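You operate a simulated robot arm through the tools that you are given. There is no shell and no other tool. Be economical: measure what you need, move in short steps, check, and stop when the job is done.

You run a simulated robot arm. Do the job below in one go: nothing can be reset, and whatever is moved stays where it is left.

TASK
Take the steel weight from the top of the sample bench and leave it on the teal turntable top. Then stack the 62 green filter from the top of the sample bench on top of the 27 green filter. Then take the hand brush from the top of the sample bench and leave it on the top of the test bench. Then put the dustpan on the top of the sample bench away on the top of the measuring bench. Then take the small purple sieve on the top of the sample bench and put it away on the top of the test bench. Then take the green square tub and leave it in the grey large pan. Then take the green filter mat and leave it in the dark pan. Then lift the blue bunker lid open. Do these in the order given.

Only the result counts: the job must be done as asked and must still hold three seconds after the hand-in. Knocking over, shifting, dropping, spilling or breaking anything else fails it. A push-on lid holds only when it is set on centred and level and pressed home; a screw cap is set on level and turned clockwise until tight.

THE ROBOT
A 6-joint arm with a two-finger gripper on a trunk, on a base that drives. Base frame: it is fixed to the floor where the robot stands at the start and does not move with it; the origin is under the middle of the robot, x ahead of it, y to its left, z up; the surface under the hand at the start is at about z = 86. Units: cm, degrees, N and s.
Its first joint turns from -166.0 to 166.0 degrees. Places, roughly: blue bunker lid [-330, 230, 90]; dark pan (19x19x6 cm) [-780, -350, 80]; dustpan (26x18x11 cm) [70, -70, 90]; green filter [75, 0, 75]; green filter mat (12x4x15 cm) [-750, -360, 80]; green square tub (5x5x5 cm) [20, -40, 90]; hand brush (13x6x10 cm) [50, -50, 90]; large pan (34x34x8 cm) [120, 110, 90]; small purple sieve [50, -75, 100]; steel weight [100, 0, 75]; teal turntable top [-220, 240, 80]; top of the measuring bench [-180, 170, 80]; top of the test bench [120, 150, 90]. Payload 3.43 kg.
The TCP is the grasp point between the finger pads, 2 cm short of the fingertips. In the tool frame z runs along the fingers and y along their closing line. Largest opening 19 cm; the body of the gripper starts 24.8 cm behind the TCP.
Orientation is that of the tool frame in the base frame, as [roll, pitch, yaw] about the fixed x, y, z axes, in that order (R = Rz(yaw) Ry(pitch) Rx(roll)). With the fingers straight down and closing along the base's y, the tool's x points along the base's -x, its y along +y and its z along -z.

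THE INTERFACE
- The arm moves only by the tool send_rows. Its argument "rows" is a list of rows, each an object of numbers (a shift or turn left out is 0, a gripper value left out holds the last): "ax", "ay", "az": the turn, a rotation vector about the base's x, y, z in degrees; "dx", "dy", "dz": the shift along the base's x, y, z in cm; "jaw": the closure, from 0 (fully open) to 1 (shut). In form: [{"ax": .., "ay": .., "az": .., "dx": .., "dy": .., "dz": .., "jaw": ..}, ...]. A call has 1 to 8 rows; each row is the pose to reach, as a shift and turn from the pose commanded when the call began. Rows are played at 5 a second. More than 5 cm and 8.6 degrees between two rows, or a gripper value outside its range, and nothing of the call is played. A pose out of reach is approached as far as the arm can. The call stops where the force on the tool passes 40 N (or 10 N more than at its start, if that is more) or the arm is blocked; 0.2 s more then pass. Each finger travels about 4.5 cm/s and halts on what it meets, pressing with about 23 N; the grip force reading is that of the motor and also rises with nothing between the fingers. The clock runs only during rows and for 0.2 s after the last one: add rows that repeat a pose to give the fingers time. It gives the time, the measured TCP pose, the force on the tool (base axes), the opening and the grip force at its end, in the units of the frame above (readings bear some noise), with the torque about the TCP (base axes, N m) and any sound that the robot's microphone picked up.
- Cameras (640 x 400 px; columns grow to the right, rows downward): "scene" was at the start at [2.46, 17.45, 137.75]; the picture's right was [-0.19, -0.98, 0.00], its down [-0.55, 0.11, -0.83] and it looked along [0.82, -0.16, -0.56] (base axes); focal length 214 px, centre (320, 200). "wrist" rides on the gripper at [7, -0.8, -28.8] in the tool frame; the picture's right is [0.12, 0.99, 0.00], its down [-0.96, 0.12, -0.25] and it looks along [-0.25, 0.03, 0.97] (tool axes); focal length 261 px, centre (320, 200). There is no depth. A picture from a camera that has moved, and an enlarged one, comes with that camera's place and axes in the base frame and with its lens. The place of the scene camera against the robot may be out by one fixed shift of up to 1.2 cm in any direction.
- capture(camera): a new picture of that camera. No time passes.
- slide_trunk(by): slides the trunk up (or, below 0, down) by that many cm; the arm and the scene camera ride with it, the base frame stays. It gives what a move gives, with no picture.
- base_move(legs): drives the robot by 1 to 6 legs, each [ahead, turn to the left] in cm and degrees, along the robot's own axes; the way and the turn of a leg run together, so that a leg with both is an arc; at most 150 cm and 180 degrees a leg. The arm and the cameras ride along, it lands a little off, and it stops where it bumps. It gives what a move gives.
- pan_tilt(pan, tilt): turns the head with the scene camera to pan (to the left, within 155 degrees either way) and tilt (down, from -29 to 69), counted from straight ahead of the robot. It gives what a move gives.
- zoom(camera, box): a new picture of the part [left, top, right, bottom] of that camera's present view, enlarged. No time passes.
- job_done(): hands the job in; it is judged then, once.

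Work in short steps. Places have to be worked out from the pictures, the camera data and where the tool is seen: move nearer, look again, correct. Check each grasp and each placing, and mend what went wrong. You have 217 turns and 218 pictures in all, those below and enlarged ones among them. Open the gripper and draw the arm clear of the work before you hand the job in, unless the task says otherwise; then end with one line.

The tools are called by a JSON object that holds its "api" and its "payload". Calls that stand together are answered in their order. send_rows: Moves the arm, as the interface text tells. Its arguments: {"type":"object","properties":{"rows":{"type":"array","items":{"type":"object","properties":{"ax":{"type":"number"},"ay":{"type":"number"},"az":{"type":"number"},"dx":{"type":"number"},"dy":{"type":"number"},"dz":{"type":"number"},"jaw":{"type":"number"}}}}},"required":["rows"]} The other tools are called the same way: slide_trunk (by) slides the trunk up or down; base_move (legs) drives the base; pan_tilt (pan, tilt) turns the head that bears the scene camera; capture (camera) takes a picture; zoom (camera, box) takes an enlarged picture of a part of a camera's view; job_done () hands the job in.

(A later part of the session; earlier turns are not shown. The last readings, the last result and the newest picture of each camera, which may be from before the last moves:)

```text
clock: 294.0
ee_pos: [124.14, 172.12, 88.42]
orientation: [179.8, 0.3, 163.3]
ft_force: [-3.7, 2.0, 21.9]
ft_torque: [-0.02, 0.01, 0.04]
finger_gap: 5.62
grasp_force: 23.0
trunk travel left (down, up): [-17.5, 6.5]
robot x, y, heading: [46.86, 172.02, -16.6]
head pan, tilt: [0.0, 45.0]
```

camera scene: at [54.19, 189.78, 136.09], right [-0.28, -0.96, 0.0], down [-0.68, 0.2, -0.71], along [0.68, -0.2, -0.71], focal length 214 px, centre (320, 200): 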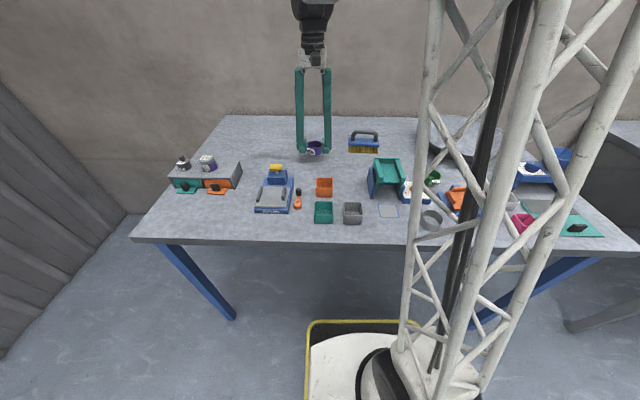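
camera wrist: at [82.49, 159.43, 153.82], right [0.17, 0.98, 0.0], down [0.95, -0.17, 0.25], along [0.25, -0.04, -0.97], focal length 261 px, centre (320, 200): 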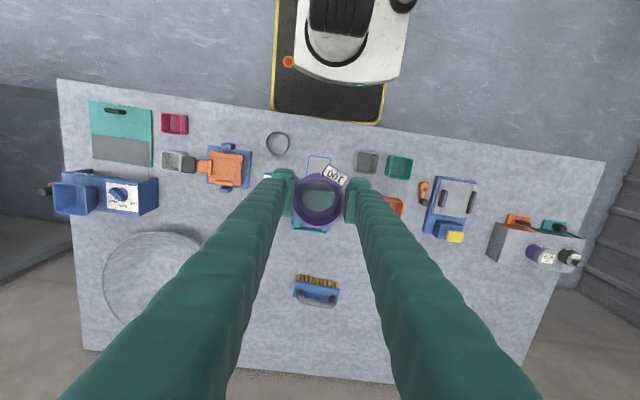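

Contact. I'll ease up, open gently and rise.

{"api": "send_rows", "payload": {"rows": [{"dz": 0.2}, {"dz": 0.3, "jaw": 0.65}, {"dz": 0.3, "jaw": 0.58}, {"dz": 0.3, "jaw": 0.52}, {"dz": 0.3, "jaw": 0.52}]}}

{"api": "send_rows", "payload": {"rows": [{"dz": 3}, {"dz": 7}, {"dz": 12}, {"dz": 17}, {"dz": 22}, {"dz": 27}, {"dz": 32}, {"dz": 37}]}}

{"api": "capture", "payload": {"camera": "scene"}}

{"api": "capture", "payload": {"camera": "wrist"}}

```text
clock: 295.2
ee_pos: [124.06, 172.18, 88.48]
orientation: [179.8, 0.3, 163.1]
ft_force: [-0.5, 0.1, -1.2]
ft_torque: [0.02, -0.02, 0.01]
finger_gap: 9.11
grasp_force: 0.0
trunk travel left (down, up): [-17.5, 6.5]
robot x, y, heading: [46.65, 172.14, -16.6]
head pan, tilt: [0.0, 45.0]
```

```text
clock: 297.0
ee_pos: [124.46, 172.09, 125.86]
orientation: [179.8, 0.3, 163.2]
ft_force: [0.1, 0.2, 0.0]
ft_torque: [0.0, 0.04, 0.02]
finger_gap: 9.13
grasp_force: 0.1
trunk travel left (down, up): [-17.5, 6.5]
robot x, y, heading: [47.11, 172.12, -16.1]
head pan, tilt: [0.0, 45.0]
```

```text
119 pictures are left
camera scene: at [54.19, 189.78, 136.08], right [-0.28, -0.96, 0.0], down [-0.68, 0.2, -0.71], along [0.68, -0.2, -0.71], focal length 214 px, centre (320, 200)
```

scene: 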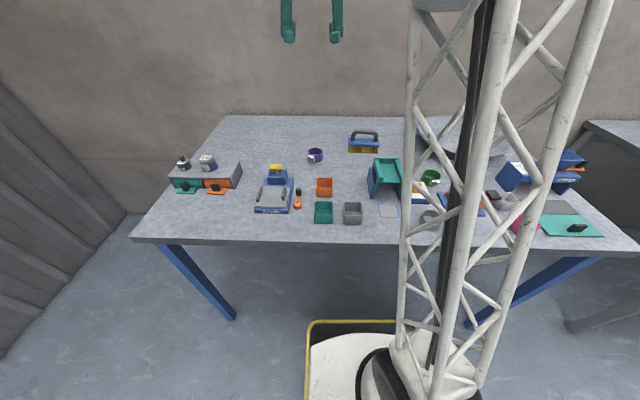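

```text
118 pictures are left
camera wrist: at [117.42, 173.33, 154.54], right [0.17, 0.98, 0.0], down [0.95, -0.17, 0.25], along [0.25, -0.04, -0.97], focal length 261 px, centre (320, 200)
```

wrist: 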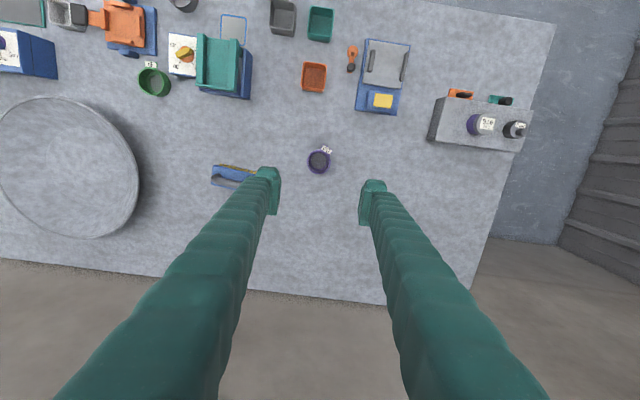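

The sieve is placed. I'll retract and return to the sample bench for the green square tub at about (22.5, -40).

{"api": "send_rows", "payload": {"rows": [{"dx": -4.3, "dy": -1.75}, {"dx": -8.6, "dy": -3.5}, {"dx": -12.9, "dy": -5.25}, {"dx": -17.2, "dy": -7}, {"dx": -21.5, "dy": -8.75}, {"dx": -25.8, "dy": -10.5}, {"dx": -30.1, "dy": -12.25}, {"dx": -34.4, "dy": -14}]}}

{"api": "base_move", "payload": {"legs": [[0, 53], [-97, 0], [0, -126.6], [150, 0], [0, 80]]}}

{"api": "capture", "payload": {"camera": "wrist"}}

{"api": "capture", "payload": {"camera": "scene"}}

```text
clock: 298.8
ee_pos: [89.43, 158.4, 125.21]
orientation: [179.8, 0.0, 163.2]
ft_force: [0.8, 0.0, 0.6]
ft_torque: [0.04, 0.25, -0.01]
finger_gap: 9.15
grasp_force: 0.1
trunk travel left (down, up): [-17.5, 6.5]
robot x, y, heading: [46.51, 171.78, -16.4]
head pan, tilt: [0.0, 45.0]
```

```text
clock: 322.6
ee_pos: [3.31, -46.44, 125.36]
orientation: [179.8, 0.2, 167.2]
ft_force: [0.1, 0.2, 0.2]
ft_torque: [0.01, 0.0, 0.02]
finger_gap: 9.1
grasp_force: 0.1
trunk travel left (down, up): [-17.5, 6.5]
robot x, y, heading: [-40.25, -35.84, -12.5]
head pan, tilt: [0.0, 45.0]
```

```text
117 pictures are left
camera wrist: at [-3.85, -45.73, 153.87], right [0.1, 0.99, 0.0], down [0.96, -0.1, 0.25], along [0.25, -0.02, -0.97], focal length 261 px, centre (320, 200)
```

wrist: 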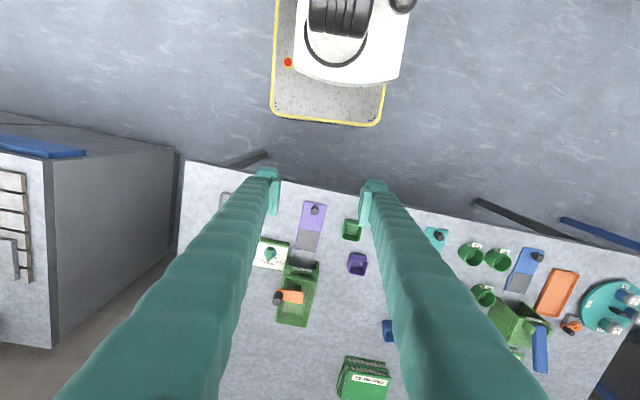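

```text
116 pictures are left
camera scene: at [-34.04, -17.64, 136.1], right [-0.21, -0.98, 0.0], down [-0.69, 0.15, -0.71], along [0.69, -0.15, -0.71], focal length 214 px, centre (320, 200)
```

scene: 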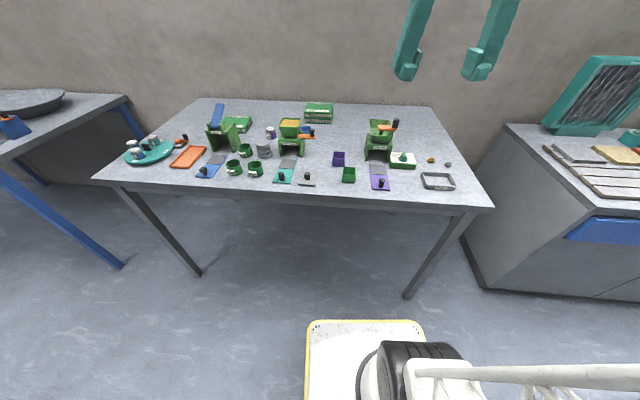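

The tub is at about (22, -39.8). I'll move over it and lower for a closer look.

{"api": "send_rows", "payload": {"rows": [{"dx": 4, "dy": 1.5, "dz": -1}, {"dx": 8, "dy": 3, "dz": -3}, {"dx": 12, "dy": 4.5, "dz": -5}, {"dx": 16, "dy": 6, "dz": -7}, {"dx": 18.7, "dy": 6.6, "dz": -11}, {"dx": 18.7, "dy": 6.6, "dz": -16}, {"dx": 18.7, "dy": 6.6, "dz": -20}, {"dx": 18.7, "dy": 6.6, "dz": -20}]}}

{"api": "capture", "payload": {"camera": "wrist"}}

```text
clock: 324.4
ee_pos: [22.22, -40.01, 105.31]
orientation: [179.8, 0.3, 167.2]
ft_force: [1.1, -0.7, 0.1]
ft_torque: [0.0, -0.05, 0.0]
finger_gap: 9.07
grasp_force: 0.1
trunk travel left (down, up): [-17.5, 6.5]
robot x, y, heading: [-40.25, -36.15, -12.7]
head pan, tilt: [0.0, 45.0]
```

```text
115 pictures are left
camera wrist: at [15.06, -39.26, 133.87], right [0.1, 0.99, 0.0], down [0.96, -0.1, 0.25], along [0.25, -0.02, -0.97], focal length 261 px, centre (320, 200)
```

wrist: 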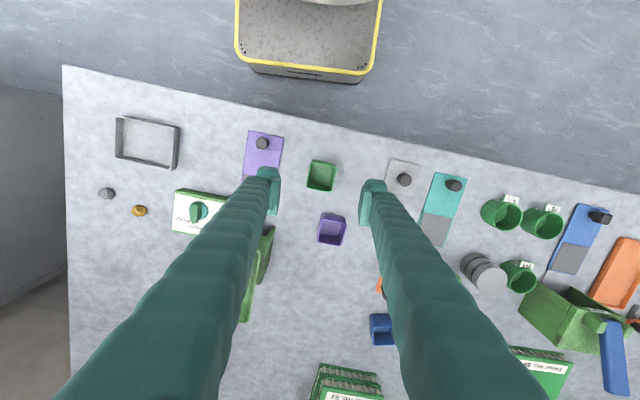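

{"api": "zoom", "payload": {"camera": "wrist", "box": [260, 130, 390, 220]}}

```text
4.44 times, centred on (325, 175) of wrist
camera zoom: at [15.06, -39.26, 133.87], right [0.1, 0.99, 0.0], down [0.96, -0.1, 0.25], along [0.25, -0.02, -0.97], focal length 1158 px, centre (298, 311)
```

zoom: 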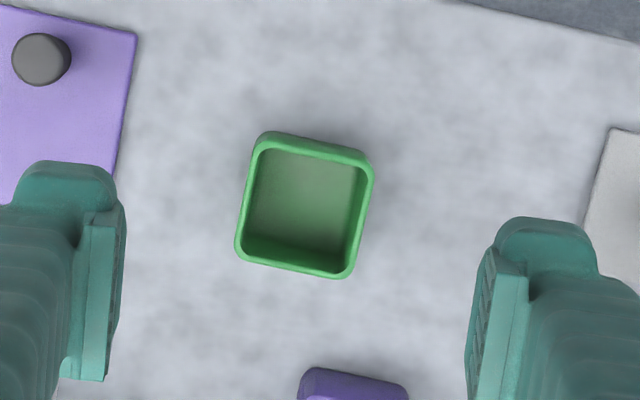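

The tub is 5 cm wide and needs about -5° of rotation. I'll narrow the jaw to 7 cm, rotate, and go down to TCP z 89.

{"api": "send_rows", "payload": {"rows": [{"dx": -0.2, "dy": 0.3, "dz": -4, "az": -5, "jaw": 0.63}, {"dx": -0.2, "dy": 0.3, "dz": -7, "az": -5, "jaw": 0.63}, {"dx": -0.2, "dy": 0.3, "dz": -10, "az": -5}, {"dx": -0.2, "dy": 0.3, "dz": -10, "az": -5}]}}

{"api": "zoom", "payload": {"camera": "wrist", "box": [250, 120, 390, 220]}}

```text
clock: 325.4
ee_pos: [21.98, -39.77, 95.05]
orientation: [179.8, 0.4, 162.2]
ft_force: [-0.1, -0.2, 0.7]
ft_torque: [0.01, 0.04, -0.01]
finger_gap: 7.04
grasp_force: 0.0
trunk travel left (down, up): [-17.5, 6.5]
robot x, y, heading: [-40.44, -36.13, -12.3]
head pan, tilt: [0.0, 45.0]
```

```text
4.00 times, centred on (320, 170) of wrist
camera zoom: at [14.85, -38.34, 123.71], right [0.19, 0.98, 0.0], down [0.95, -0.19, 0.25], along [0.25, -0.04, -0.97], focal length 1043 px, centre (320, 320)
```

zoom: 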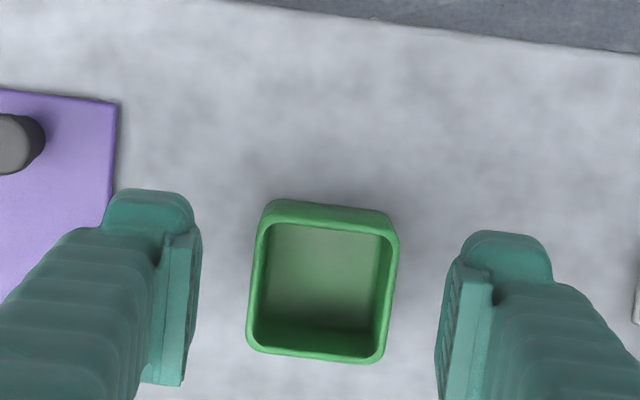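

{"api": "send_rows", "payload": {"rows": [{"jaw": 0.675}, {"jaw": 0.675, "dz": -3}, {"dz": -5.6}, {"dz": -5.6}]}}

{"api": "send_rows", "payload": {"rows": [{"jaw": 0.72}, {"jaw": 0.78}, {"jaw": 0.83}, {"jaw": 0.83}, {"jaw": 0.83}]}}

{"api": "zoom", "payload": {"camera": "wrist", "box": [250, 120, 390, 220]}}

```text
clock: 326.4
ee_pos: [21.92, -39.66, 89.46]
orientation: [179.8, 0.4, 162.2]
ft_force: [-0.3, 0.4, 0.7]
ft_torque: [0.01, 0.0, 0.0]
finger_gap: 6.17
grasp_force: 0.0
trunk travel left (down, up): [-17.5, 6.5]
robot x, y, heading: [-40.1, -35.76, -12.4]
head pan, tilt: [0.0, 45.0]
```

```text
clock: 327.6
ee_pos: [21.81, -39.72, 89.42]
orientation: [179.8, 0.3, 162.1]
ft_force: [0.2, -0.6, 0.3]
ft_torque: [-0.01, -0.01, 0.01]
finger_gap: 4.65
grasp_force: 23.4
trunk travel left (down, up): [-17.5, 6.5]
robot x, y, heading: [-40.16, -35.71, -12.3]
head pan, tilt: [0.0, 45.0]
```

```text
4.00 times, centred on (320, 170) of wrist
camera zoom: at [14.77, -38.3, 118.05], right [0.19, 0.98, 0.0], down [0.95, -0.19, 0.25], along [0.25, -0.04, -0.97], focal length 1043 px, centre (320, 320)
```

zoom: 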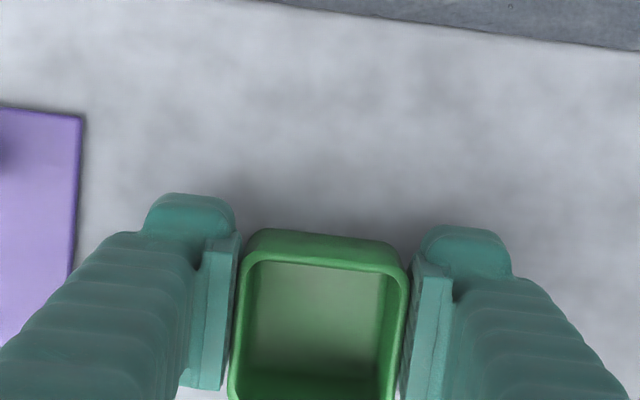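

Gripped. I'll lift, retract and drive to the test bench pan.

{"api": "send_rows", "payload": {"rows": [{"dz": 2}, {"dz": 6}, {"dz": 11}, {"dz": 16}, {"dz": 21}, {"dz": 26}, {"dz": 31}, {"dz": 36}]}}

{"api": "send_rows", "payload": {"rows": [{"dx": -4, "dy": -1.2}, {"dx": -8, "dy": -2.4}, {"dx": -12, "dy": -3.6}, {"dx": -16, "dy": -5}, {"dx": -18, "dy": -6}]}}

{"api": "base_move", "payload": {"legs": [[0, 102.4], [150, 0], [0, -62], [94, 0], [0, -45]]}}

{"api": "pan_tilt", "payload": {"pan": -15, "tilt": 45}}

{"api": "capture", "payload": {"camera": "scene"}}

{"api": "capture", "payload": {"camera": "wrist"}}

```text
clock: 329.4
ee_pos: [21.39, -39.32, 125.32]
orientation: [179.7, 0.3, 162.1]
ft_force: [1.5, 0.2, -0.4]
ft_torque: [-0.02, 0.04, 0.04]
finger_gap: 4.69
grasp_force: 23.2
trunk travel left (down, up): [-17.5, 6.5]
robot x, y, heading: [-40.3, -35.56, -12.4]
head pan, tilt: [0.0, 45.0]
```

```text
clock: 330.6
ee_pos: [3.67, -45.45, 125.38]
orientation: [179.8, 0.2, 162.2]
ft_force: [-0.2, -0.4, -0.6]
ft_torque: [-0.01, 0.13, -0.02]
finger_gap: 4.67
grasp_force: 22.6
trunk travel left (down, up): [-17.5, 6.5]
robot x, y, heading: [-40.46, -36.29, -12.3]
head pan, tilt: [0.0, 45.0]
```

```text
clock: 352.0
ee_pos: [85.16, 135.01, 125.26]
orientation: [179.8, 0.3, 154.4]
ft_force: [-0.2, -0.4, -0.5]
ft_torque: [0.06, 0.0, -0.01]
finger_gap: 4.68
grasp_force: 23.3
trunk travel left (down, up): [-17.5, 6.5]
robot x, y, heading: [43.1, 150.62, -20.1]
head pan, tilt: [0.0, 45.0]
```

```text
clock: 352.7
ee_pos: [85.21, 134.95, 125.4]
orientation: [179.8, 0.4, 154.4]
ft_force: [-0.4, 0.1, 0.5]
ft_torque: [0.03, -0.05, -0.02]
finger_gap: 4.66
grasp_force: 22.9
trunk travel left (down, up): [-17.5, 6.5]
robot x, y, heading: [42.91, 150.16, -20.4]
head pan, tilt: [-15.0, 45.0]
```

```text
111 pictures are left
camera scene: at [50.64, 165.71, 136.1], right [-0.58, -0.82, 0.0], down [-0.58, 0.41, -0.71], along [0.58, -0.41, -0.71], focal length 214 px, centre (320, 200)
```

scene: 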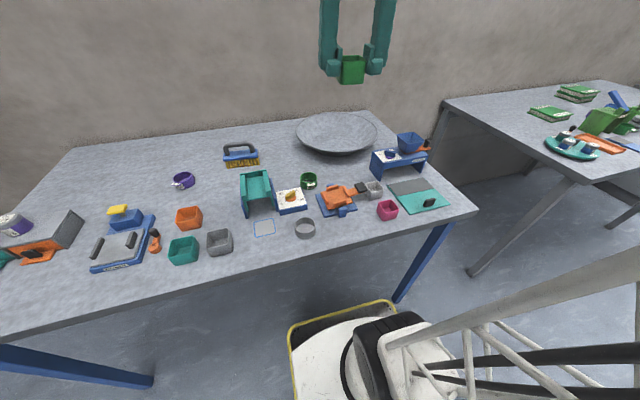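

```text
110 pictures are left
camera wrist: at [78.35, 137.36, 153.94], right [0.32, 0.95, 0.0], down [0.92, -0.31, 0.25], along [0.24, -0.08, -0.97], focal length 261 px, centre (320, 200)
```

wrist: 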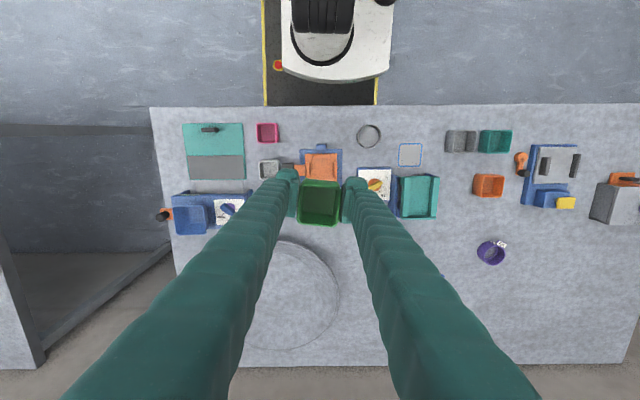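

The large pan is centred at about (114, 113.5). I'll move over its centre and lower partway to check.

{"api": "send_rows", "payload": {"rows": [{"dx": 3.6, "dy": -2.7}, {"dx": 7.2, "dy": -5.4}, {"dx": 10.8, "dy": -8.1}, {"dx": 14.4, "dy": -10.8}, {"dx": 18, "dy": -13.5}, {"dx": 21.6, "dy": -16.2}, {"dx": 25.2, "dy": -18.9}, {"dx": 28.8, "dy": -21.6}]}}

{"api": "send_rows", "payload": {"rows": [{"dz": -5}, {"dz": -10}, {"dz": -15}, {"dz": -20}, {"dz": -20}]}}

{"api": "capture", "payload": {"camera": "wrist"}}

{"api": "zoom", "payload": {"camera": "scene", "box": [260, 50, 440, 190]}}

```text
clock: 354.5
ee_pos: [113.78, 113.37, 125.07]
orientation: [179.7, 0.3, 154.4]
ft_force: [-2.0, 0.2, -0.1]
ft_torque: [-0.14, -0.18, -0.04]
finger_gap: 4.67
grasp_force: 22.8
trunk travel left (down, up): [-17.5, 6.5]
robot x, y, heading: [42.79, 150.59, -20.3]
head pan, tilt: [-15.0, 45.0]
```

```text
clock: 355.7
ee_pos: [113.72, 113.38, 104.94]
orientation: [179.8, 0.3, 154.4]
ft_force: [-0.4, 0.6, -0.2]
ft_torque: [0.02, 0.03, -0.02]
finger_gap: 4.68
grasp_force: 23.4
trunk travel left (down, up): [-17.5, 6.5]
robot x, y, heading: [42.74, 150.23, -20.2]
head pan, tilt: [-15.0, 45.0]
```

```text
109 pictures are left
camera wrist: at [106.83, 115.76, 133.6], right [0.32, 0.95, 0.0], down [0.92, -0.31, 0.25], along [0.24, -0.08, -0.97], focal length 261 px, centre (320, 200)
```

wrist: 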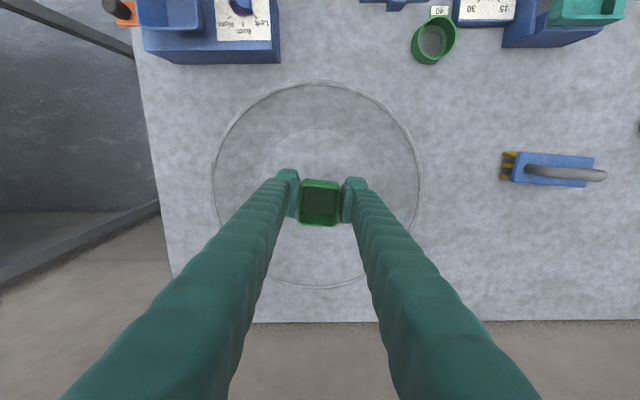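

```text
2.86 times, centred on (350, 120) of scene
camera zoom: at [50.65, 165.7, 136.1], right [-0.58, -0.82, 0.0], down [-0.58, 0.41, -0.71], along [0.58, -0.41, -0.71], focal length 613 px, centre (234, 429)
```

zoom: 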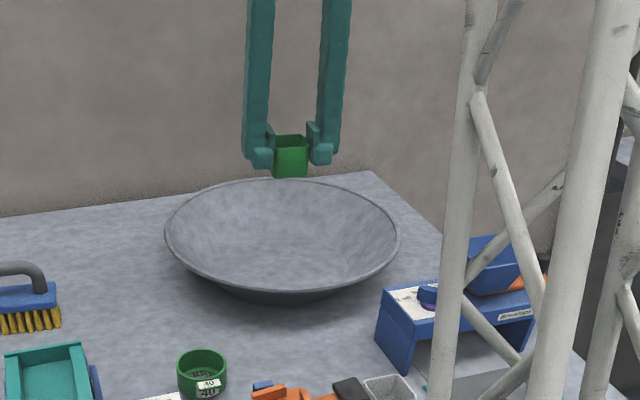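

Perfectly centred over the pan. I'll lower to 93, then in small steps to contact.

{"api": "send_rows", "payload": {"rows": [{"dz": -4}, {"dz": -8}, {"dz": -11}, {"dz": -12.5}, {"dz": -12.5}]}}

{"api": "send_rows", "payload": {"rows": [{"dz": -0.4}, {"dz": -0.8}, {"dz": -1.2}, {"dz": -1.6}, {"dz": -1.6}]}}

{"api": "zoom", "payload": {"camera": "scene", "box": [260, 50, 440, 190]}}

```text
clock: 356.9
ee_pos: [114.13, 113.36, 92.86]
orientation: [179.8, 0.3, 154.4]
ft_force: [0.7, -0.6, -1.1]
ft_torque: [0.01, 0.02, -0.01]
finger_gap: 4.68
grasp_force: 23.3
trunk travel left (down, up): [-17.5, 6.5]
robot x, y, heading: [43.02, 150.37, -20.3]
head pan, tilt: [-15.0, 45.0]
```

```text
clock: 358.1
ee_pos: [113.8, 113.52, 91.2]
orientation: [179.8, 0.3, 154.4]
ft_force: [-0.3, -0.2, -0.9]
ft_torque: [-0.01, 0.03, 0.01]
finger_gap: 4.69
grasp_force: 23.1
trunk travel left (down, up): [-17.5, 6.5]
robot x, y, heading: [43.39, 150.36, -19.9]
head pan, tilt: [-15.0, 45.0]
```

```text
2.86 times, centred on (350, 120) of scene
camera zoom: at [50.64, 165.7, 136.1], right [-0.58, -0.82, 0.0], down [-0.58, 0.41, -0.71], along [0.58, -0.41, -0.71], focal length 613 px, centre (234, 429)
```

zoom: 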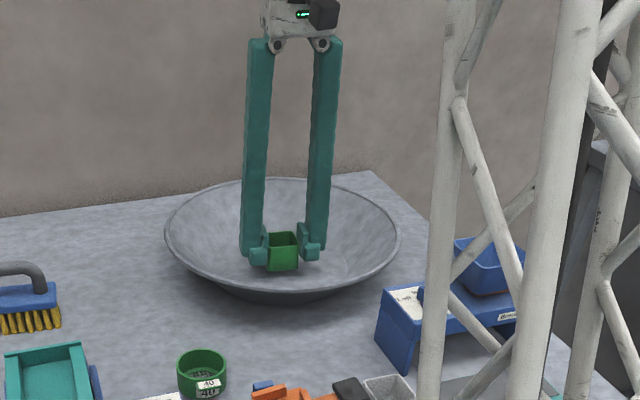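

{"api": "send_rows", "payload": {"rows": [{"dz": -0.3}, {"dz": -0.6}, {"dz": -0.9}, {"dz": -1.2}, {"dz": -1.2}]}}

```text
clock: 359.3
ee_pos: [113.97, 113.43, 90.02]
orientation: [179.9, 0.3, 154.4]
ft_force: [0.4, 0.4, -1.2]
ft_torque: [0.03, 0.0, 0.0]
finger_gap: 4.71
grasp_force: 23.3
trunk travel left (down, up): [-17.5, 6.5]
robot x, y, heading: [42.8, 150.6, -20.3]
head pan, tilt: [-15.0, 45.0]
```

{"api": "send_rows", "payload": {"rows": [{"dz": -0.25}, {"dz": -0.5}, {"dz": -0.5}]}}

```text
clock: 360.1
ee_pos: [113.99, 113.41, 89.63]
orientation: [179.8, 0.5, 154.4]
ft_force: [1.2, -1.9, 20.4]
ft_torque: [-0.03, 0.07, 0.0]
finger_gap: 4.7
grasp_force: 23.2
trunk travel left (down, up): [-17.5, 6.5]
robot x, y, heading: [42.99, 150.43, -20.1]
head pan, tilt: [-15.0, 45.0]
```

Contact with the pan floor. I'll ease up, release with a small opening and rise.

{"api": "send_rows", "payload": {"rows": [{"dz": 0.2}, {"dz": 0.3, "jaw": 0.7}, {"dz": 0.3, "jaw": 0.64}, {"dz": 0.3, "jaw": 0.6}, {"dz": 0.3, "jaw": 0.6}]}}

{"api": "send_rows", "payload": {"rows": [{"dz": 3}, {"dz": 7}, {"dz": 12}, {"dz": 17}, {"dz": 22}, {"dz": 27}, {"dz": 32}, {"dz": 36}]}}

{"api": "zoom", "payload": {"camera": "scene", "box": [260, 50, 440, 190]}}

{"api": "capture", "payload": {"camera": "wrist"}}

```text
clock: 361.3
ee_pos: [114.01, 113.42, 89.83]
orientation: [179.7, 0.2, 154.4]
ft_force: [0.5, -0.2, -0.6]
ft_torque: [0.02, -0.01, 0.0]
finger_gap: 7.61
grasp_force: 0.1
trunk travel left (down, up): [-17.5, 6.5]
robot x, y, heading: [42.66, 150.63, -20.1]
head pan, tilt: [-15.0, 45.0]
```

```text
clock: 363.1
ee_pos: [114.22, 113.31, 126.21]
orientation: [179.8, 0.2, 154.4]
ft_force: [0.5, 0.3, 0.0]
ft_torque: [0.04, 0.01, -0.02]
finger_gap: 7.62
grasp_force: 0.1
trunk travel left (down, up): [-17.5, 6.5]
robot x, y, heading: [42.67, 150.65, -20.2]
head pan, tilt: [-15.0, 45.0]
```

```text
2.86 times, centred on (350, 120) of scene
camera zoom: at [50.64, 165.7, 136.09], right [-0.58, -0.82, 0.0], down [-0.58, 0.41, -0.71], along [0.58, -0.41, -0.71], focal length 613 px, centre (234, 429)
```

zoom: 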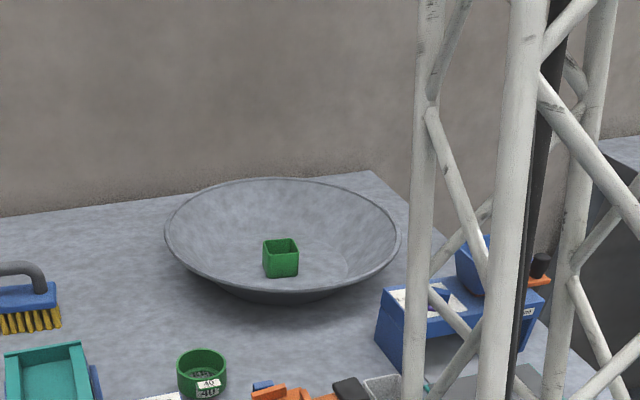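

```text
105 pictures are left
camera wrist: at [107.43, 115.74, 154.91], right [0.32, 0.95, 0.0], down [0.92, -0.31, 0.25], along [0.24, -0.08, -0.97], focal length 261 px, centre (320, 200)
```

wrist: 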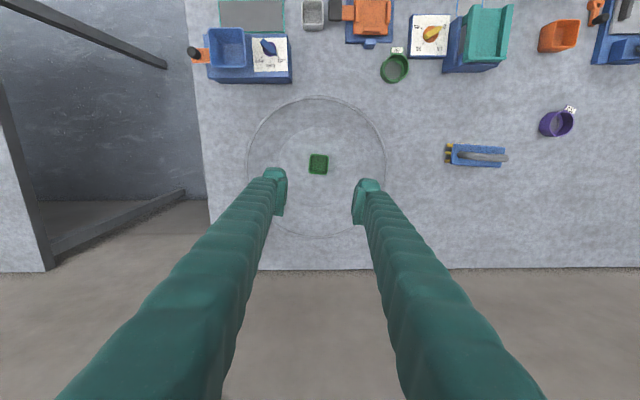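

The tub is in the pan. I'll retract, back away from the bench and look toward the far area at (-750, -360).

{"api": "send_rows", "payload": {"rows": [{"dx": -3.6, "dy": 2.7}, {"dx": -7.2, "dy": 5.4}, {"dx": -10.8, "dy": 8.1}, {"dx": -14.4, "dy": 10.8}, {"dx": -18, "dy": 13.5}, {"dx": -21.6, "dy": 16.2}, {"dx": -25.2, "dy": 18.9}, {"dx": -28.8, "dy": 21.6}]}}

{"api": "base_move", "payload": {"legs": [[0, 45], [-88, 0], [0, -95], [100, 0], [0, -75]]}}

{"api": "pan_tilt", "payload": {"pan": 0, "tilt": 15}}

{"api": "capture", "payload": {"camera": "scene"}}

```text
clock: 364.9
ee_pos: [85.1, 134.86, 125.54]
orientation: [179.9, 0.1, 154.4]
ft_force: [1.8, -1.1, -0.6]
ft_torque: [0.12, 0.3, -0.01]
finger_gap: 7.62
grasp_force: 0.0
trunk travel left (down, up): [-17.5, 6.5]
robot x, y, heading: [43.22, 150.55, -20.2]
head pan, tilt: [-15.0, 45.0]
```

```text
clock: 384.2
ee_pos: [-39.36, -3.57, 125.7]
orientation: [179.8, 0.4, 29.0]
ft_force: [-0.7, 0.3, -0.7]
ft_torque: [-0.05, -0.01, -0.02]
finger_gap: 7.6
grasp_force: 0.1
trunk travel left (down, up): [-17.5, 6.5]
robot x, y, heading: [-2.7, 21.97, -145.4]
head pan, tilt: [-15.0, 45.0]
```

```text
clock: 385.1
ee_pos: [-39.37, -3.48, 125.47]
orientation: [179.8, 0.3, 29.0]
ft_force: [-1.0, 0.4, -1.3]
ft_torque: [0.01, 0.0, -0.02]
finger_gap: 7.61
grasp_force: 0.1
trunk travel left (down, up): [-17.5, 6.5]
robot x, y, heading: [-2.14, 22.07, -145.5]
head pan, tilt: [0.0, 15.0]
```

```text
104 pictures are left
camera scene: at [5.82, 2.8, 140.77], right [-0.57, 0.82, 0.0], down [0.21, 0.15, -0.97], along [-0.8, -0.55, -0.26], focal length 214 px, centre (320, 200)
```

scene: 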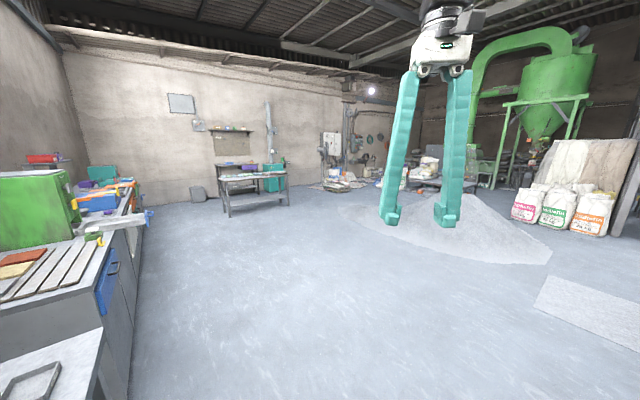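

I'll zoom to plan a route past the powder pile toward the far corner.

{"api": "zoom", "payload": {"camera": "scene", "box": [180, 100, 480, 280]}}

```text
2.13 times, centred on (330, 190) of scene
camera zoom: at [5.82, 2.8, 140.77], right [-0.57, 0.82, 0.0], down [0.21, 0.15, -0.97], along [-0.8, -0.55, -0.26], focal length 458 px, centre (299, 221)
```

zoom: 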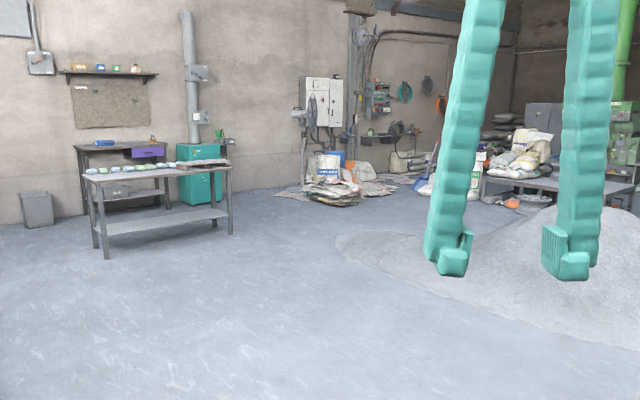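

The route straight ahead is clear floor. I'll drive toward a waypoint near (-310, -215) and look again.

{"api": "base_move", "payload": {"legs": [[0, 3], [150, 0], [150, 0], [85, 0]]}}

{"api": "pan_tilt", "payload": {"pan": 10, "tilt": 15}}

{"api": "capture", "payload": {"camera": "scene"}}

```text
clock: 404.3
ee_pos: [-347.67, -240.29, 125.58]
orientation: [179.8, 0.4, 31.3]
ft_force: [-0.4, -0.4, -0.5]
ft_torque: [0.03, -0.03, 0.0]
finger_gap: 7.62
grasp_force: 0.1
trunk travel left (down, up): [-17.5, 6.5]
robot x, y, heading: [-312.15, -213.12, -143.3]
head pan, tilt: [0.0, 15.0]
```

```text
clock: 405.0
ee_pos: [-347.64, -240.32, 125.54]
orientation: [179.7, 0.3, 31.3]
ft_force: [0.4, -0.5, 0.0]
ft_torque: [-0.02, 0.02, 0.01]
finger_gap: 7.61
grasp_force: 0.1
trunk travel left (down, up): [-17.5, 6.5]
robot x, y, heading: [-311.91, -213.48, -143.0]
head pan, tilt: [10.0, 15.0]
```

```text
102 pictures are left
camera scene: at [-301.7, -233.38, 140.78], right [-0.73, 0.68, 0.0], down [0.18, 0.19, -0.97], along [-0.66, -0.7, -0.26], focal length 214 px, centre (320, 200)
```

scene: 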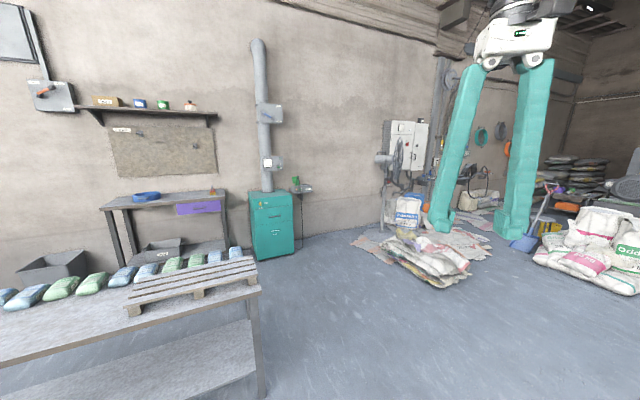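

The target lies behind the gripper in this view. I'll turn the robot so it isn't hidden.

{"api": "base_move", "payload": {"legs": [[0, -45]]}}

{"api": "pan_tilt", "payload": {"pan": 30, "tilt": 12}}

{"api": "capture", "payload": {"camera": "scene"}}

{"api": "zoom", "payload": {"camera": "scene", "box": [220, 100, 440, 240]}}

```text
clock: 407.5
ee_pos: [-356.2, -207.65, 125.54]
orientation: [179.9, 0.3, -12.9]
ft_force: [-0.3, -0.1, -0.5]
ft_torque: [-0.03, 0.01, 0.0]
finger_gap: 7.61
grasp_force: 0.1
trunk travel left (down, up): [-17.5, 6.5]
robot x, y, heading: [-311.81, -213.33, 172.4]
head pan, tilt: [10.0, 15.0]
```

```text
clock: 408.4
ee_pos: [-356.26, -207.71, 125.56]
orientation: [179.9, 0.2, -12.9]
ft_force: [0.5, -0.1, -0.4]
ft_torque: [-0.02, 0.02, 0.0]
finger_gap: 7.61
grasp_force: 0.0
trunk travel left (down, up): [-17.5, 6.5]
robot x, y, heading: [-311.98, -213.26, 172.5]
head pan, tilt: [30.0, 12.0]
```

```text
101 pictures are left
camera scene: at [-317.26, -238.3, 141.27], right [-0.38, 0.92, 0.0], down [0.19, 0.08, -0.98], along [-0.9, -0.37, -0.21], focal length 214 px, centre (320, 200)
```

scene: 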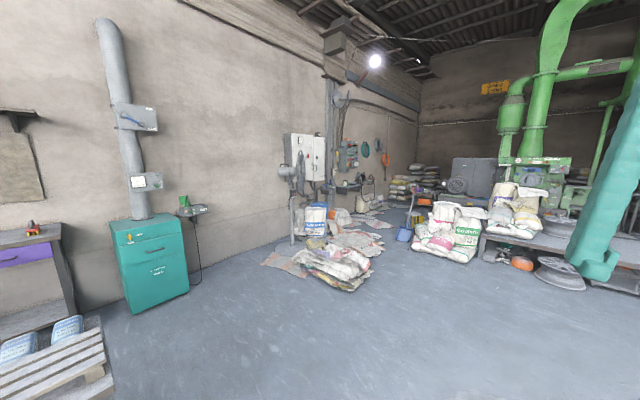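

```text
2.86 times, centred on (330, 170) of scene
camera zoom: at [-317.26, -238.3, 141.27], right [-0.38, 0.92, 0.0], down [0.19, 0.08, -0.98], along [-0.9, -0.37, -0.21], focal length 613 px, centre (291, 286)
```

zoom: 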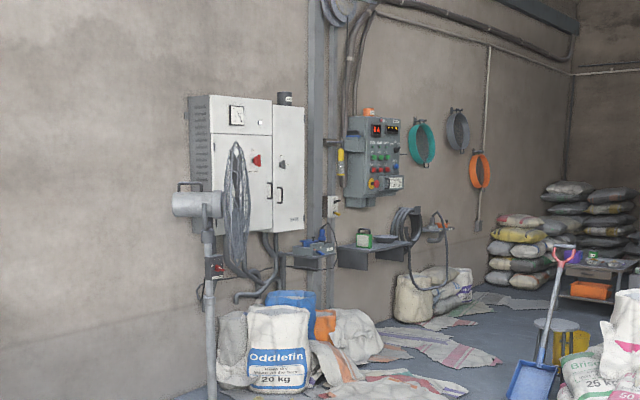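

The mat and the dark pan are on a small wall shelf beyond the sacks. I'll drive closer along a clear line to look at the floor in front of it.

{"api": "base_move", "payload": {"legs": [[0, 10], [150, 0], [35, 0]]}}

{"api": "pan_tilt", "payload": {"pan": 30, "tilt": 25}}

{"api": "capture", "payload": {"camera": "scene"}}

{"api": "zoom", "payload": {"camera": "scene", "box": [220, 60, 440, 200]}}

```text
clock: 418.5
ee_pos: [-544.78, -224.07, 125.53]
orientation: [179.8, 0.3, -2.7]
ft_force: [0.0, 0.3, 0.4]
ft_torque: [-0.03, 0.02, -0.02]
finger_gap: 7.59
grasp_force: 0.1
trunk travel left (down, up): [-17.5, 6.5]
robot x, y, heading: [-500.14, -221.99, -177.2]
head pan, tilt: [30.0, 12.0]
```

```text
clock: 419.3
ee_pos: [-544.9, -224.08, 125.52]
orientation: [179.8, 0.3, -2.8]
ft_force: [-0.4, -0.6, 0.5]
ft_torque: [0.0, -0.04, -0.01]
finger_gap: 7.61
grasp_force: 0.1
trunk travel left (down, up): [-17.5, 6.5]
robot x, y, heading: [-499.55, -221.96, -177.3]
head pan, tilt: [30.0, 25.0]
```

```text
99 pictures are left
camera scene: at [-501.05, -247.18, 139.16], right [-0.54, 0.84, 0.0], down [0.35, 0.23, -0.91], along [-0.76, -0.49, -0.42], focal length 214 px, centre (320, 200)
```

scene: 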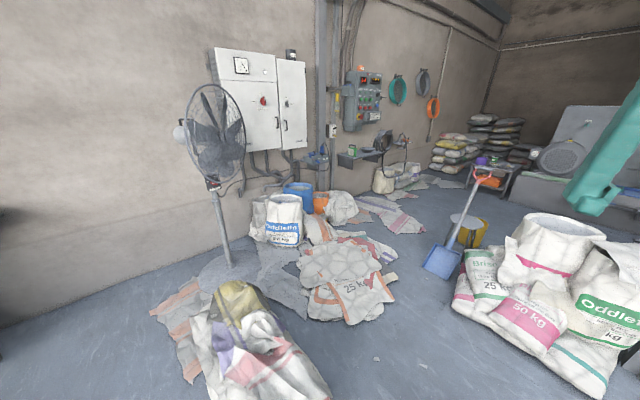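

```text
2.86 times, centred on (330, 130) of scene
camera zoom: at [-501.05, -247.18, 139.16], right [-0.54, 0.84, 0.0], down [0.35, 0.23, -0.91], along [-0.76, -0.49, -0.42], focal length 613 px, centre (291, 400)
```

zoom: 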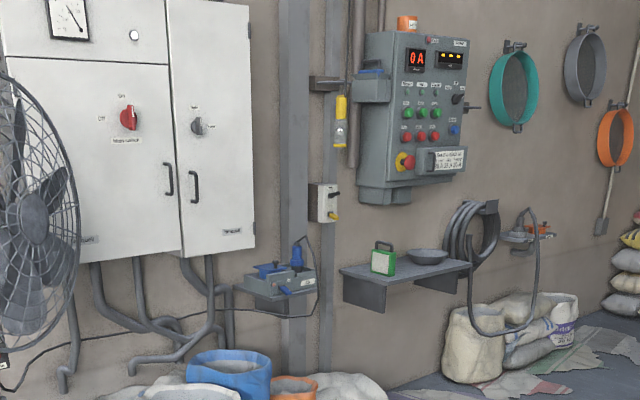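

The mat (green, with a black handle) and the dark pan are on the wall shelf at about (-733, -352) and (-768, -346). I'll move closer to map the floor.

{"api": "base_move", "payload": {"legs": [[0, 5], [70, 0]]}}

{"api": "pan_tilt", "payload": {"pan": 25, "tilt": 38}}

{"api": "capture", "payload": {"camera": "scene"}}

{"api": "capture", "payload": {"camera": "wrist"}}

```text
clock: 423.6
ee_pos: [-614.22, -236.74, 125.58]
orientation: [179.8, 0.3, 1.7]
ft_force: [-0.8, -0.3, 0.2]
ft_torque: [0.0, 0.0, 0.0]
finger_gap: 7.61
grasp_force: 0.0
trunk travel left (down, up): [-17.5, 6.5]
robot x, y, heading: [-569.92, -231.16, -173.1]
head pan, tilt: [30.0, 25.0]
```

```text
clock: 424.4
ee_pos: [-614.37, -236.76, 125.48]
orientation: [179.9, 0.4, 1.8]
ft_force: [-0.1, -0.7, 0.2]
ft_torque: [-0.03, 0.01, 0.03]
finger_gap: 7.58
grasp_force: 0.0
trunk travel left (down, up): [-17.5, 6.5]
robot x, y, heading: [-569.84, -231.46, -172.8]
head pan, tilt: [25.0, 38.0]
```

```text
97 pictures are left
camera scene: at [-568.86, -255.43, 137.13], right [-0.53, 0.85, 0.0], down [0.52, 0.33, -0.79], along [-0.67, -0.42, -0.62], focal length 214 px, centre (320, 200)
```

scene: 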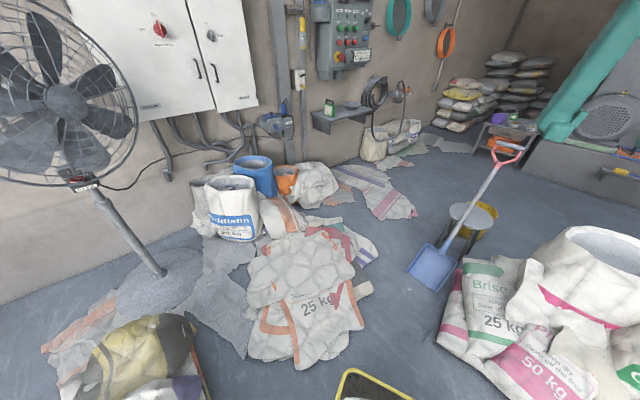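

```text
96 pictures are left
camera wrist: at [-606.98, -235.45, 154.2], right [0.15, -0.99, 0.0], down [-0.96, -0.14, 0.25], along [-0.25, -0.04, -0.97], focal length 261 px, centre (320, 200)
```

wrist: 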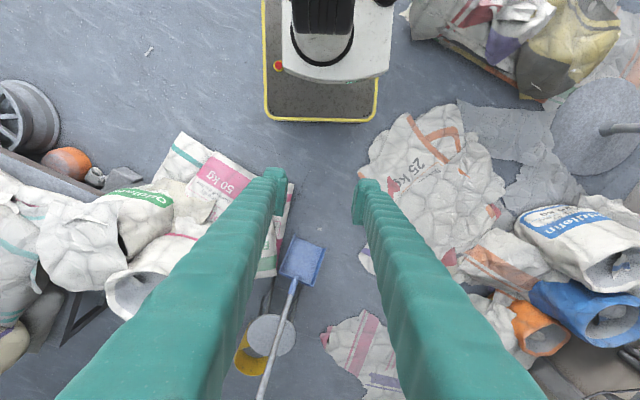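

The wrist view is effectively a floor map. The clear aisle is narrower than the base, so I have to pass over the flattened 25 kg sack. I'll turn and probe it with a short move to see whether it obstructs.

{"api": "base_move", "payload": {"legs": [[0, 26], [15, 0]]}}

{"api": "capture", "payload": {"camera": "wrist"}}

```text
clock: 427.1
ee_pos: [-619.57, -263.95, 125.63]
orientation: [179.8, 0.4, 27.9]
ft_force: [0.6, -0.2, 0.3]
ft_torque: [0.01, 0.04, -0.03]
finger_gap: 7.61
grasp_force: 0.1
trunk travel left (down, up): [-17.5, 6.5]
robot x, y, heading: [-582.17, -239.28, -146.5]
head pan, tilt: [25.0, 38.0]
```

```text
95 pictures are left
camera wrist: at [-613.64, -259.57, 154.21], right [0.57, -0.82, 0.0], down [-0.8, -0.55, 0.25], along [-0.21, -0.15, -0.97], focal length 261 px, centre (320, 200)
```

wrist: 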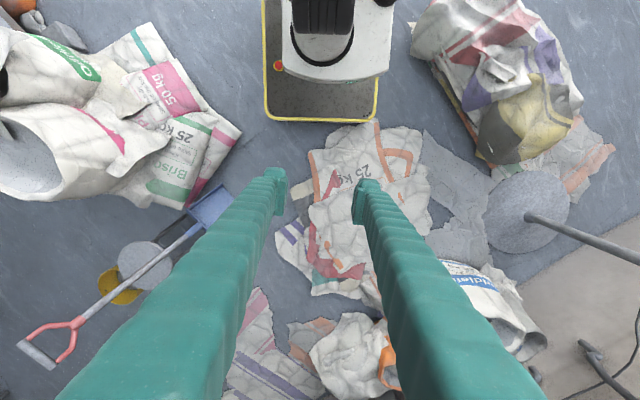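

No bump yet. I'll probe further onto the flat sack.

{"api": "base_move", "payload": {"legs": [[20, 0]]}}

{"api": "capture", "payload": {"camera": "wrist"}}

```text
clock: 428.7
ee_pos: [-636.32, -275.04, 125.65]
orientation: [179.9, 0.3, 28.0]
ft_force: [0.3, -0.3, -0.1]
ft_torque: [-0.03, 0.02, 0.05]
finger_gap: 7.61
grasp_force: 0.1
trunk travel left (down, up): [-17.5, 6.5]
robot x, y, heading: [-599.05, -250.46, -146.2]
head pan, tilt: [25.0, 38.0]
```

```text
94 pictures are left
camera wrist: at [-630.39, -270.7, 154.21], right [0.57, -0.82, 0.0], down [-0.79, -0.55, 0.25], along [-0.21, -0.15, -0.97], focal length 261 px, centre (320, 200)
```

wrist: 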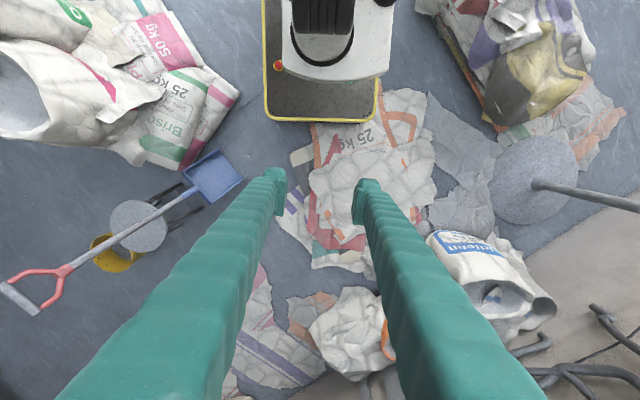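

The base passes over the flattened sacks without bumping. I'll continue to about (-715, -288), keeping clear of the shovel, and face the shelf.

{"api": "base_move", "payload": {"legs": [[0, 8.6], [54, 0], [0, -42.4]]}}

{"api": "capture", "payload": {"camera": "wrist"}}

```text
clock: 434.5
ee_pos: [-684.52, -286.73, 125.59]
orientation: [179.8, 0.4, -5.4]
ft_force: [0.6, -0.1, -0.4]
ft_torque: [0.0, -0.01, 0.0]
finger_gap: 7.62
grasp_force: 0.1
trunk travel left (down, up): [-17.5, 6.5]
robot x, y, heading: [-639.78, -286.98, -180.0]
head pan, tilt: [25.0, 38.0]
```

```text
93 pictures are left
camera wrist: at [-677.11, -286.35, 154.21], right [0.02, -1.0, 0.0], down [-0.97, -0.02, 0.25], along [-0.25, -0.01, -0.97], focal length 261 px, centre (320, 200)
```

wrist: 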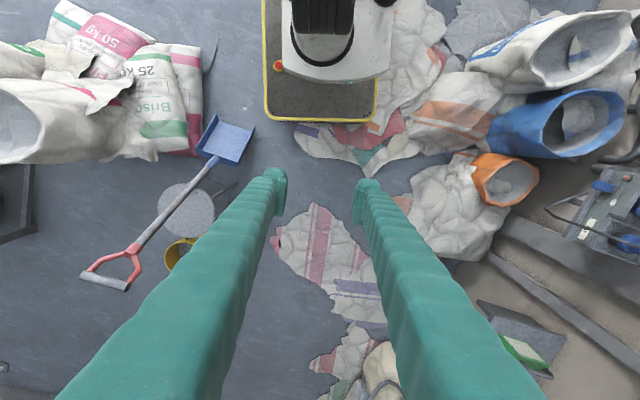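

Clear on both sides. I'll go ahead 75 cm and turn to face the shelf.

{"api": "base_move", "payload": {"legs": [[75, 0], [0, 55]]}}

{"api": "pan_tilt", "payload": {"pan": 10, "tilt": 45}}

{"api": "capture", "payload": {"camera": "scene"}}

{"api": "capture", "payload": {"camera": "wrist"}}

```text
clock: 441.2
ee_pos: [-739.85, -322.79, 125.72]
orientation: [179.8, 0.3, 49.6]
ft_force: [-0.5, -0.2, -0.7]
ft_torque: [0.01, 0.02, 0.06]
finger_gap: 7.65
grasp_force: 0.2
trunk travel left (down, up): [-17.5, 6.5]
robot x, y, heading: [-714.46, -285.93, -124.7]
head pan, tilt: [25.0, 38.0]
```

```text
clock: 442.0
ee_pos: [-739.95, -322.74, 125.66]
orientation: [179.8, 0.3, 49.8]
ft_force: [0.8, 0.5, -0.8]
ft_torque: [-0.02, 0.0, 0.02]
finger_gap: 7.6
grasp_force: 0.0
trunk travel left (down, up): [-17.5, 6.5]
robot x, y, heading: [-714.38, -286.32, -124.6]
head pan, tilt: [10.0, 45.0]
```

```text
92 pictures are left
camera scene: at [-698.27, -300.58, 136.1], right [-0.91, 0.42, 0.0], down [0.3, 0.64, -0.71], along [-0.3, -0.64, -0.71], focal length 214 px, centre (320, 200)
```

scene: 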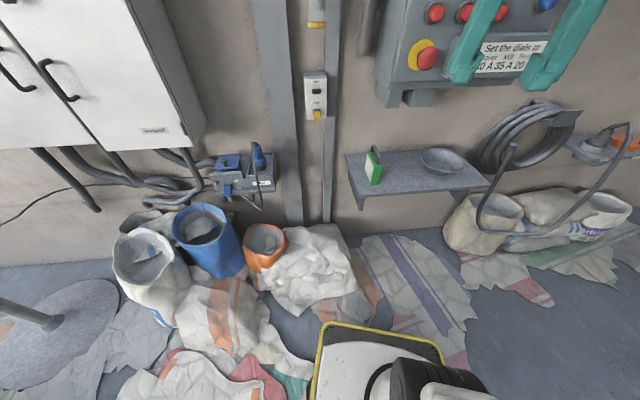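

```text
91 pictures are left
camera wrist: at [-735.95, -316.56, 154.21], right [0.83, -0.55, 0.0], down [-0.53, -0.81, 0.25], along [-0.14, -0.21, -0.97], focal length 261 px, centre (320, 200)
```

wrist: 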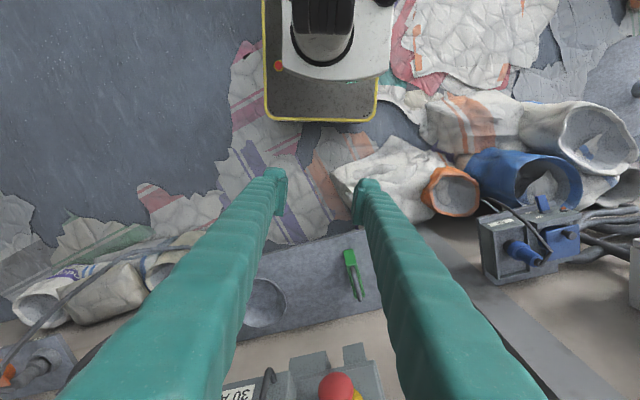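

The mat stands on the shelf at about (-748, -352), with the dark pan at (-778, -350). I'll zoom for their shapes and the control box's overhang.

{"api": "zoom", "payload": {"camera": "scene", "box": [320, 60, 520, 210]}}

{"api": "zoom", "payload": {"camera": "wrist", "box": [220, 220, 420, 400]}}

```text
2.67 times, centred on (420, 135) of scene
camera zoom: at [-698.27, -300.58, 136.1], right [-0.91, 0.42, 0.0], down [0.3, 0.64, -0.71], along [-0.3, -0.64, -0.71], focal length 572 px, centre (53, 373)
```

zoom: 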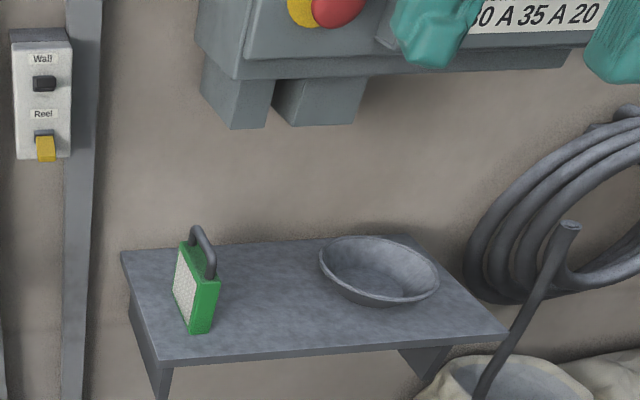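

```text
2.22 times, centred on (320, 310) of wrist
camera zoom: at [-735.95, -316.56, 154.21], right [0.83, -0.55, 0.0], down [-0.53, -0.81, 0.25], along [-0.14, -0.21, -0.97], focal length 579 px, centre (320, -44)
```

zoom: 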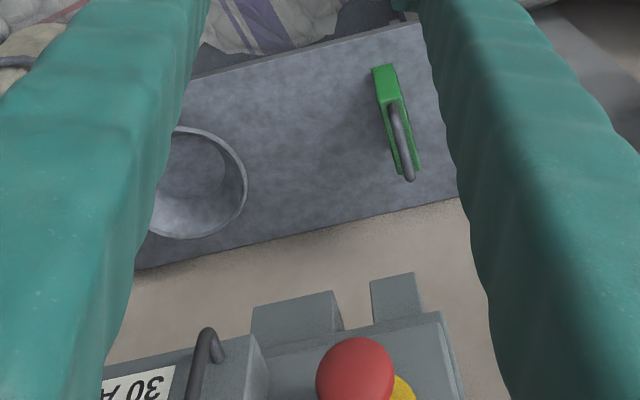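

The control box overhangs the shelf: front about 13 cm from the wall, bottom near z 105, plus a protruding button. A vertical gripper would hit it, so I'll yaw +22.8° to line the jaws up across the slab. Then I'll tilt about 40° so the hand approaches from the front.

{"api": "send_rows", "payload": {"rows": [{"az": 7.6}, {"az": 15.2}, {"az": 22.8}, {"az": 22.8}]}}

{"api": "send_rows", "payload": {"rows": [{"ax": -7.6, "ay": 2.4}, {"ax": -15.2, "ay": 4.8}, {"ax": -22.9, "ay": 7.2}, {"ax": -30.5, "ay": 9.6}, {"ax": -38.2, "ay": 12}, {"ax": -38.2, "ay": 12}]}}

{"api": "capture", "payload": {"camera": "wrist"}}

{"api": "capture", "payload": {"camera": "scene"}}

```text
clock: 443.0
ee_pos: [-739.82, -322.74, 125.5]
orientation: [179.8, 0.3, 72.7]
ft_force: [-0.4, -0.7, 0.3]
ft_torque: [-0.02, -0.02, 0.01]
finger_gap: 7.6
grasp_force: 0.1
trunk travel left (down, up): [-17.5, 6.5]
robot x, y, heading: [-714.09, -285.97, -124.9]
head pan, tilt: [10.0, 45.0]
```

```text
clock: 444.4
ee_pos: [-739.07, -323.07, 125.72]
orientation: [-179.9, 40.5, 73.7]
ft_force: [-0.1, 0.4, -0.4]
ft_torque: [0.04, -0.04, -0.01]
finger_gap: 7.6
grasp_force: 0.1
trunk travel left (down, up): [-17.5, 6.5]
robot x, y, heading: [-714.41, -285.89, -125.1]
head pan, tilt: [10.0, 45.0]
```

```text
88 pictures are left
camera wrist: at [-733.03, -299.63, 142.88], right [0.98, -0.19, -0.08], down [-0.05, -0.58, 0.81], along [-0.2, -0.79, -0.58], focal length 261 px, centre (320, 200)
```

wrist: 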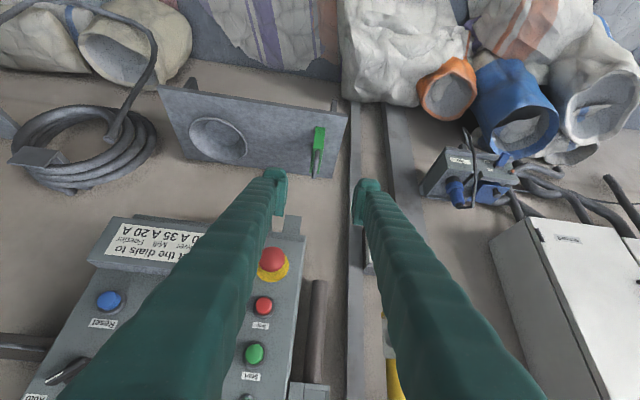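

```text
87 pictures are left
camera scene: at [-698.51, -300.47, 136.09], right [-0.89, 0.45, 0.0], down [0.32, 0.63, -0.71], along [-0.32, -0.63, -0.71], focal length 214 px, centre (320, 200)
```

scene: 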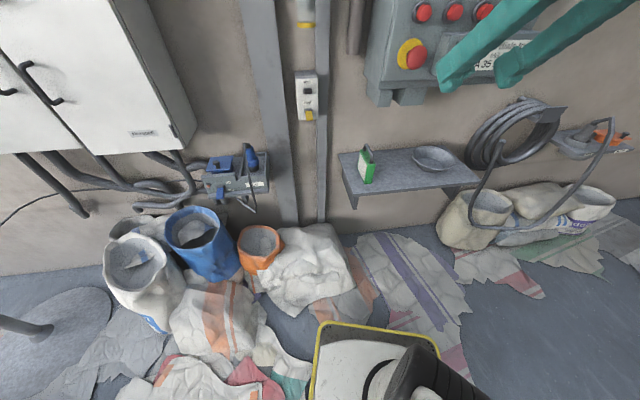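

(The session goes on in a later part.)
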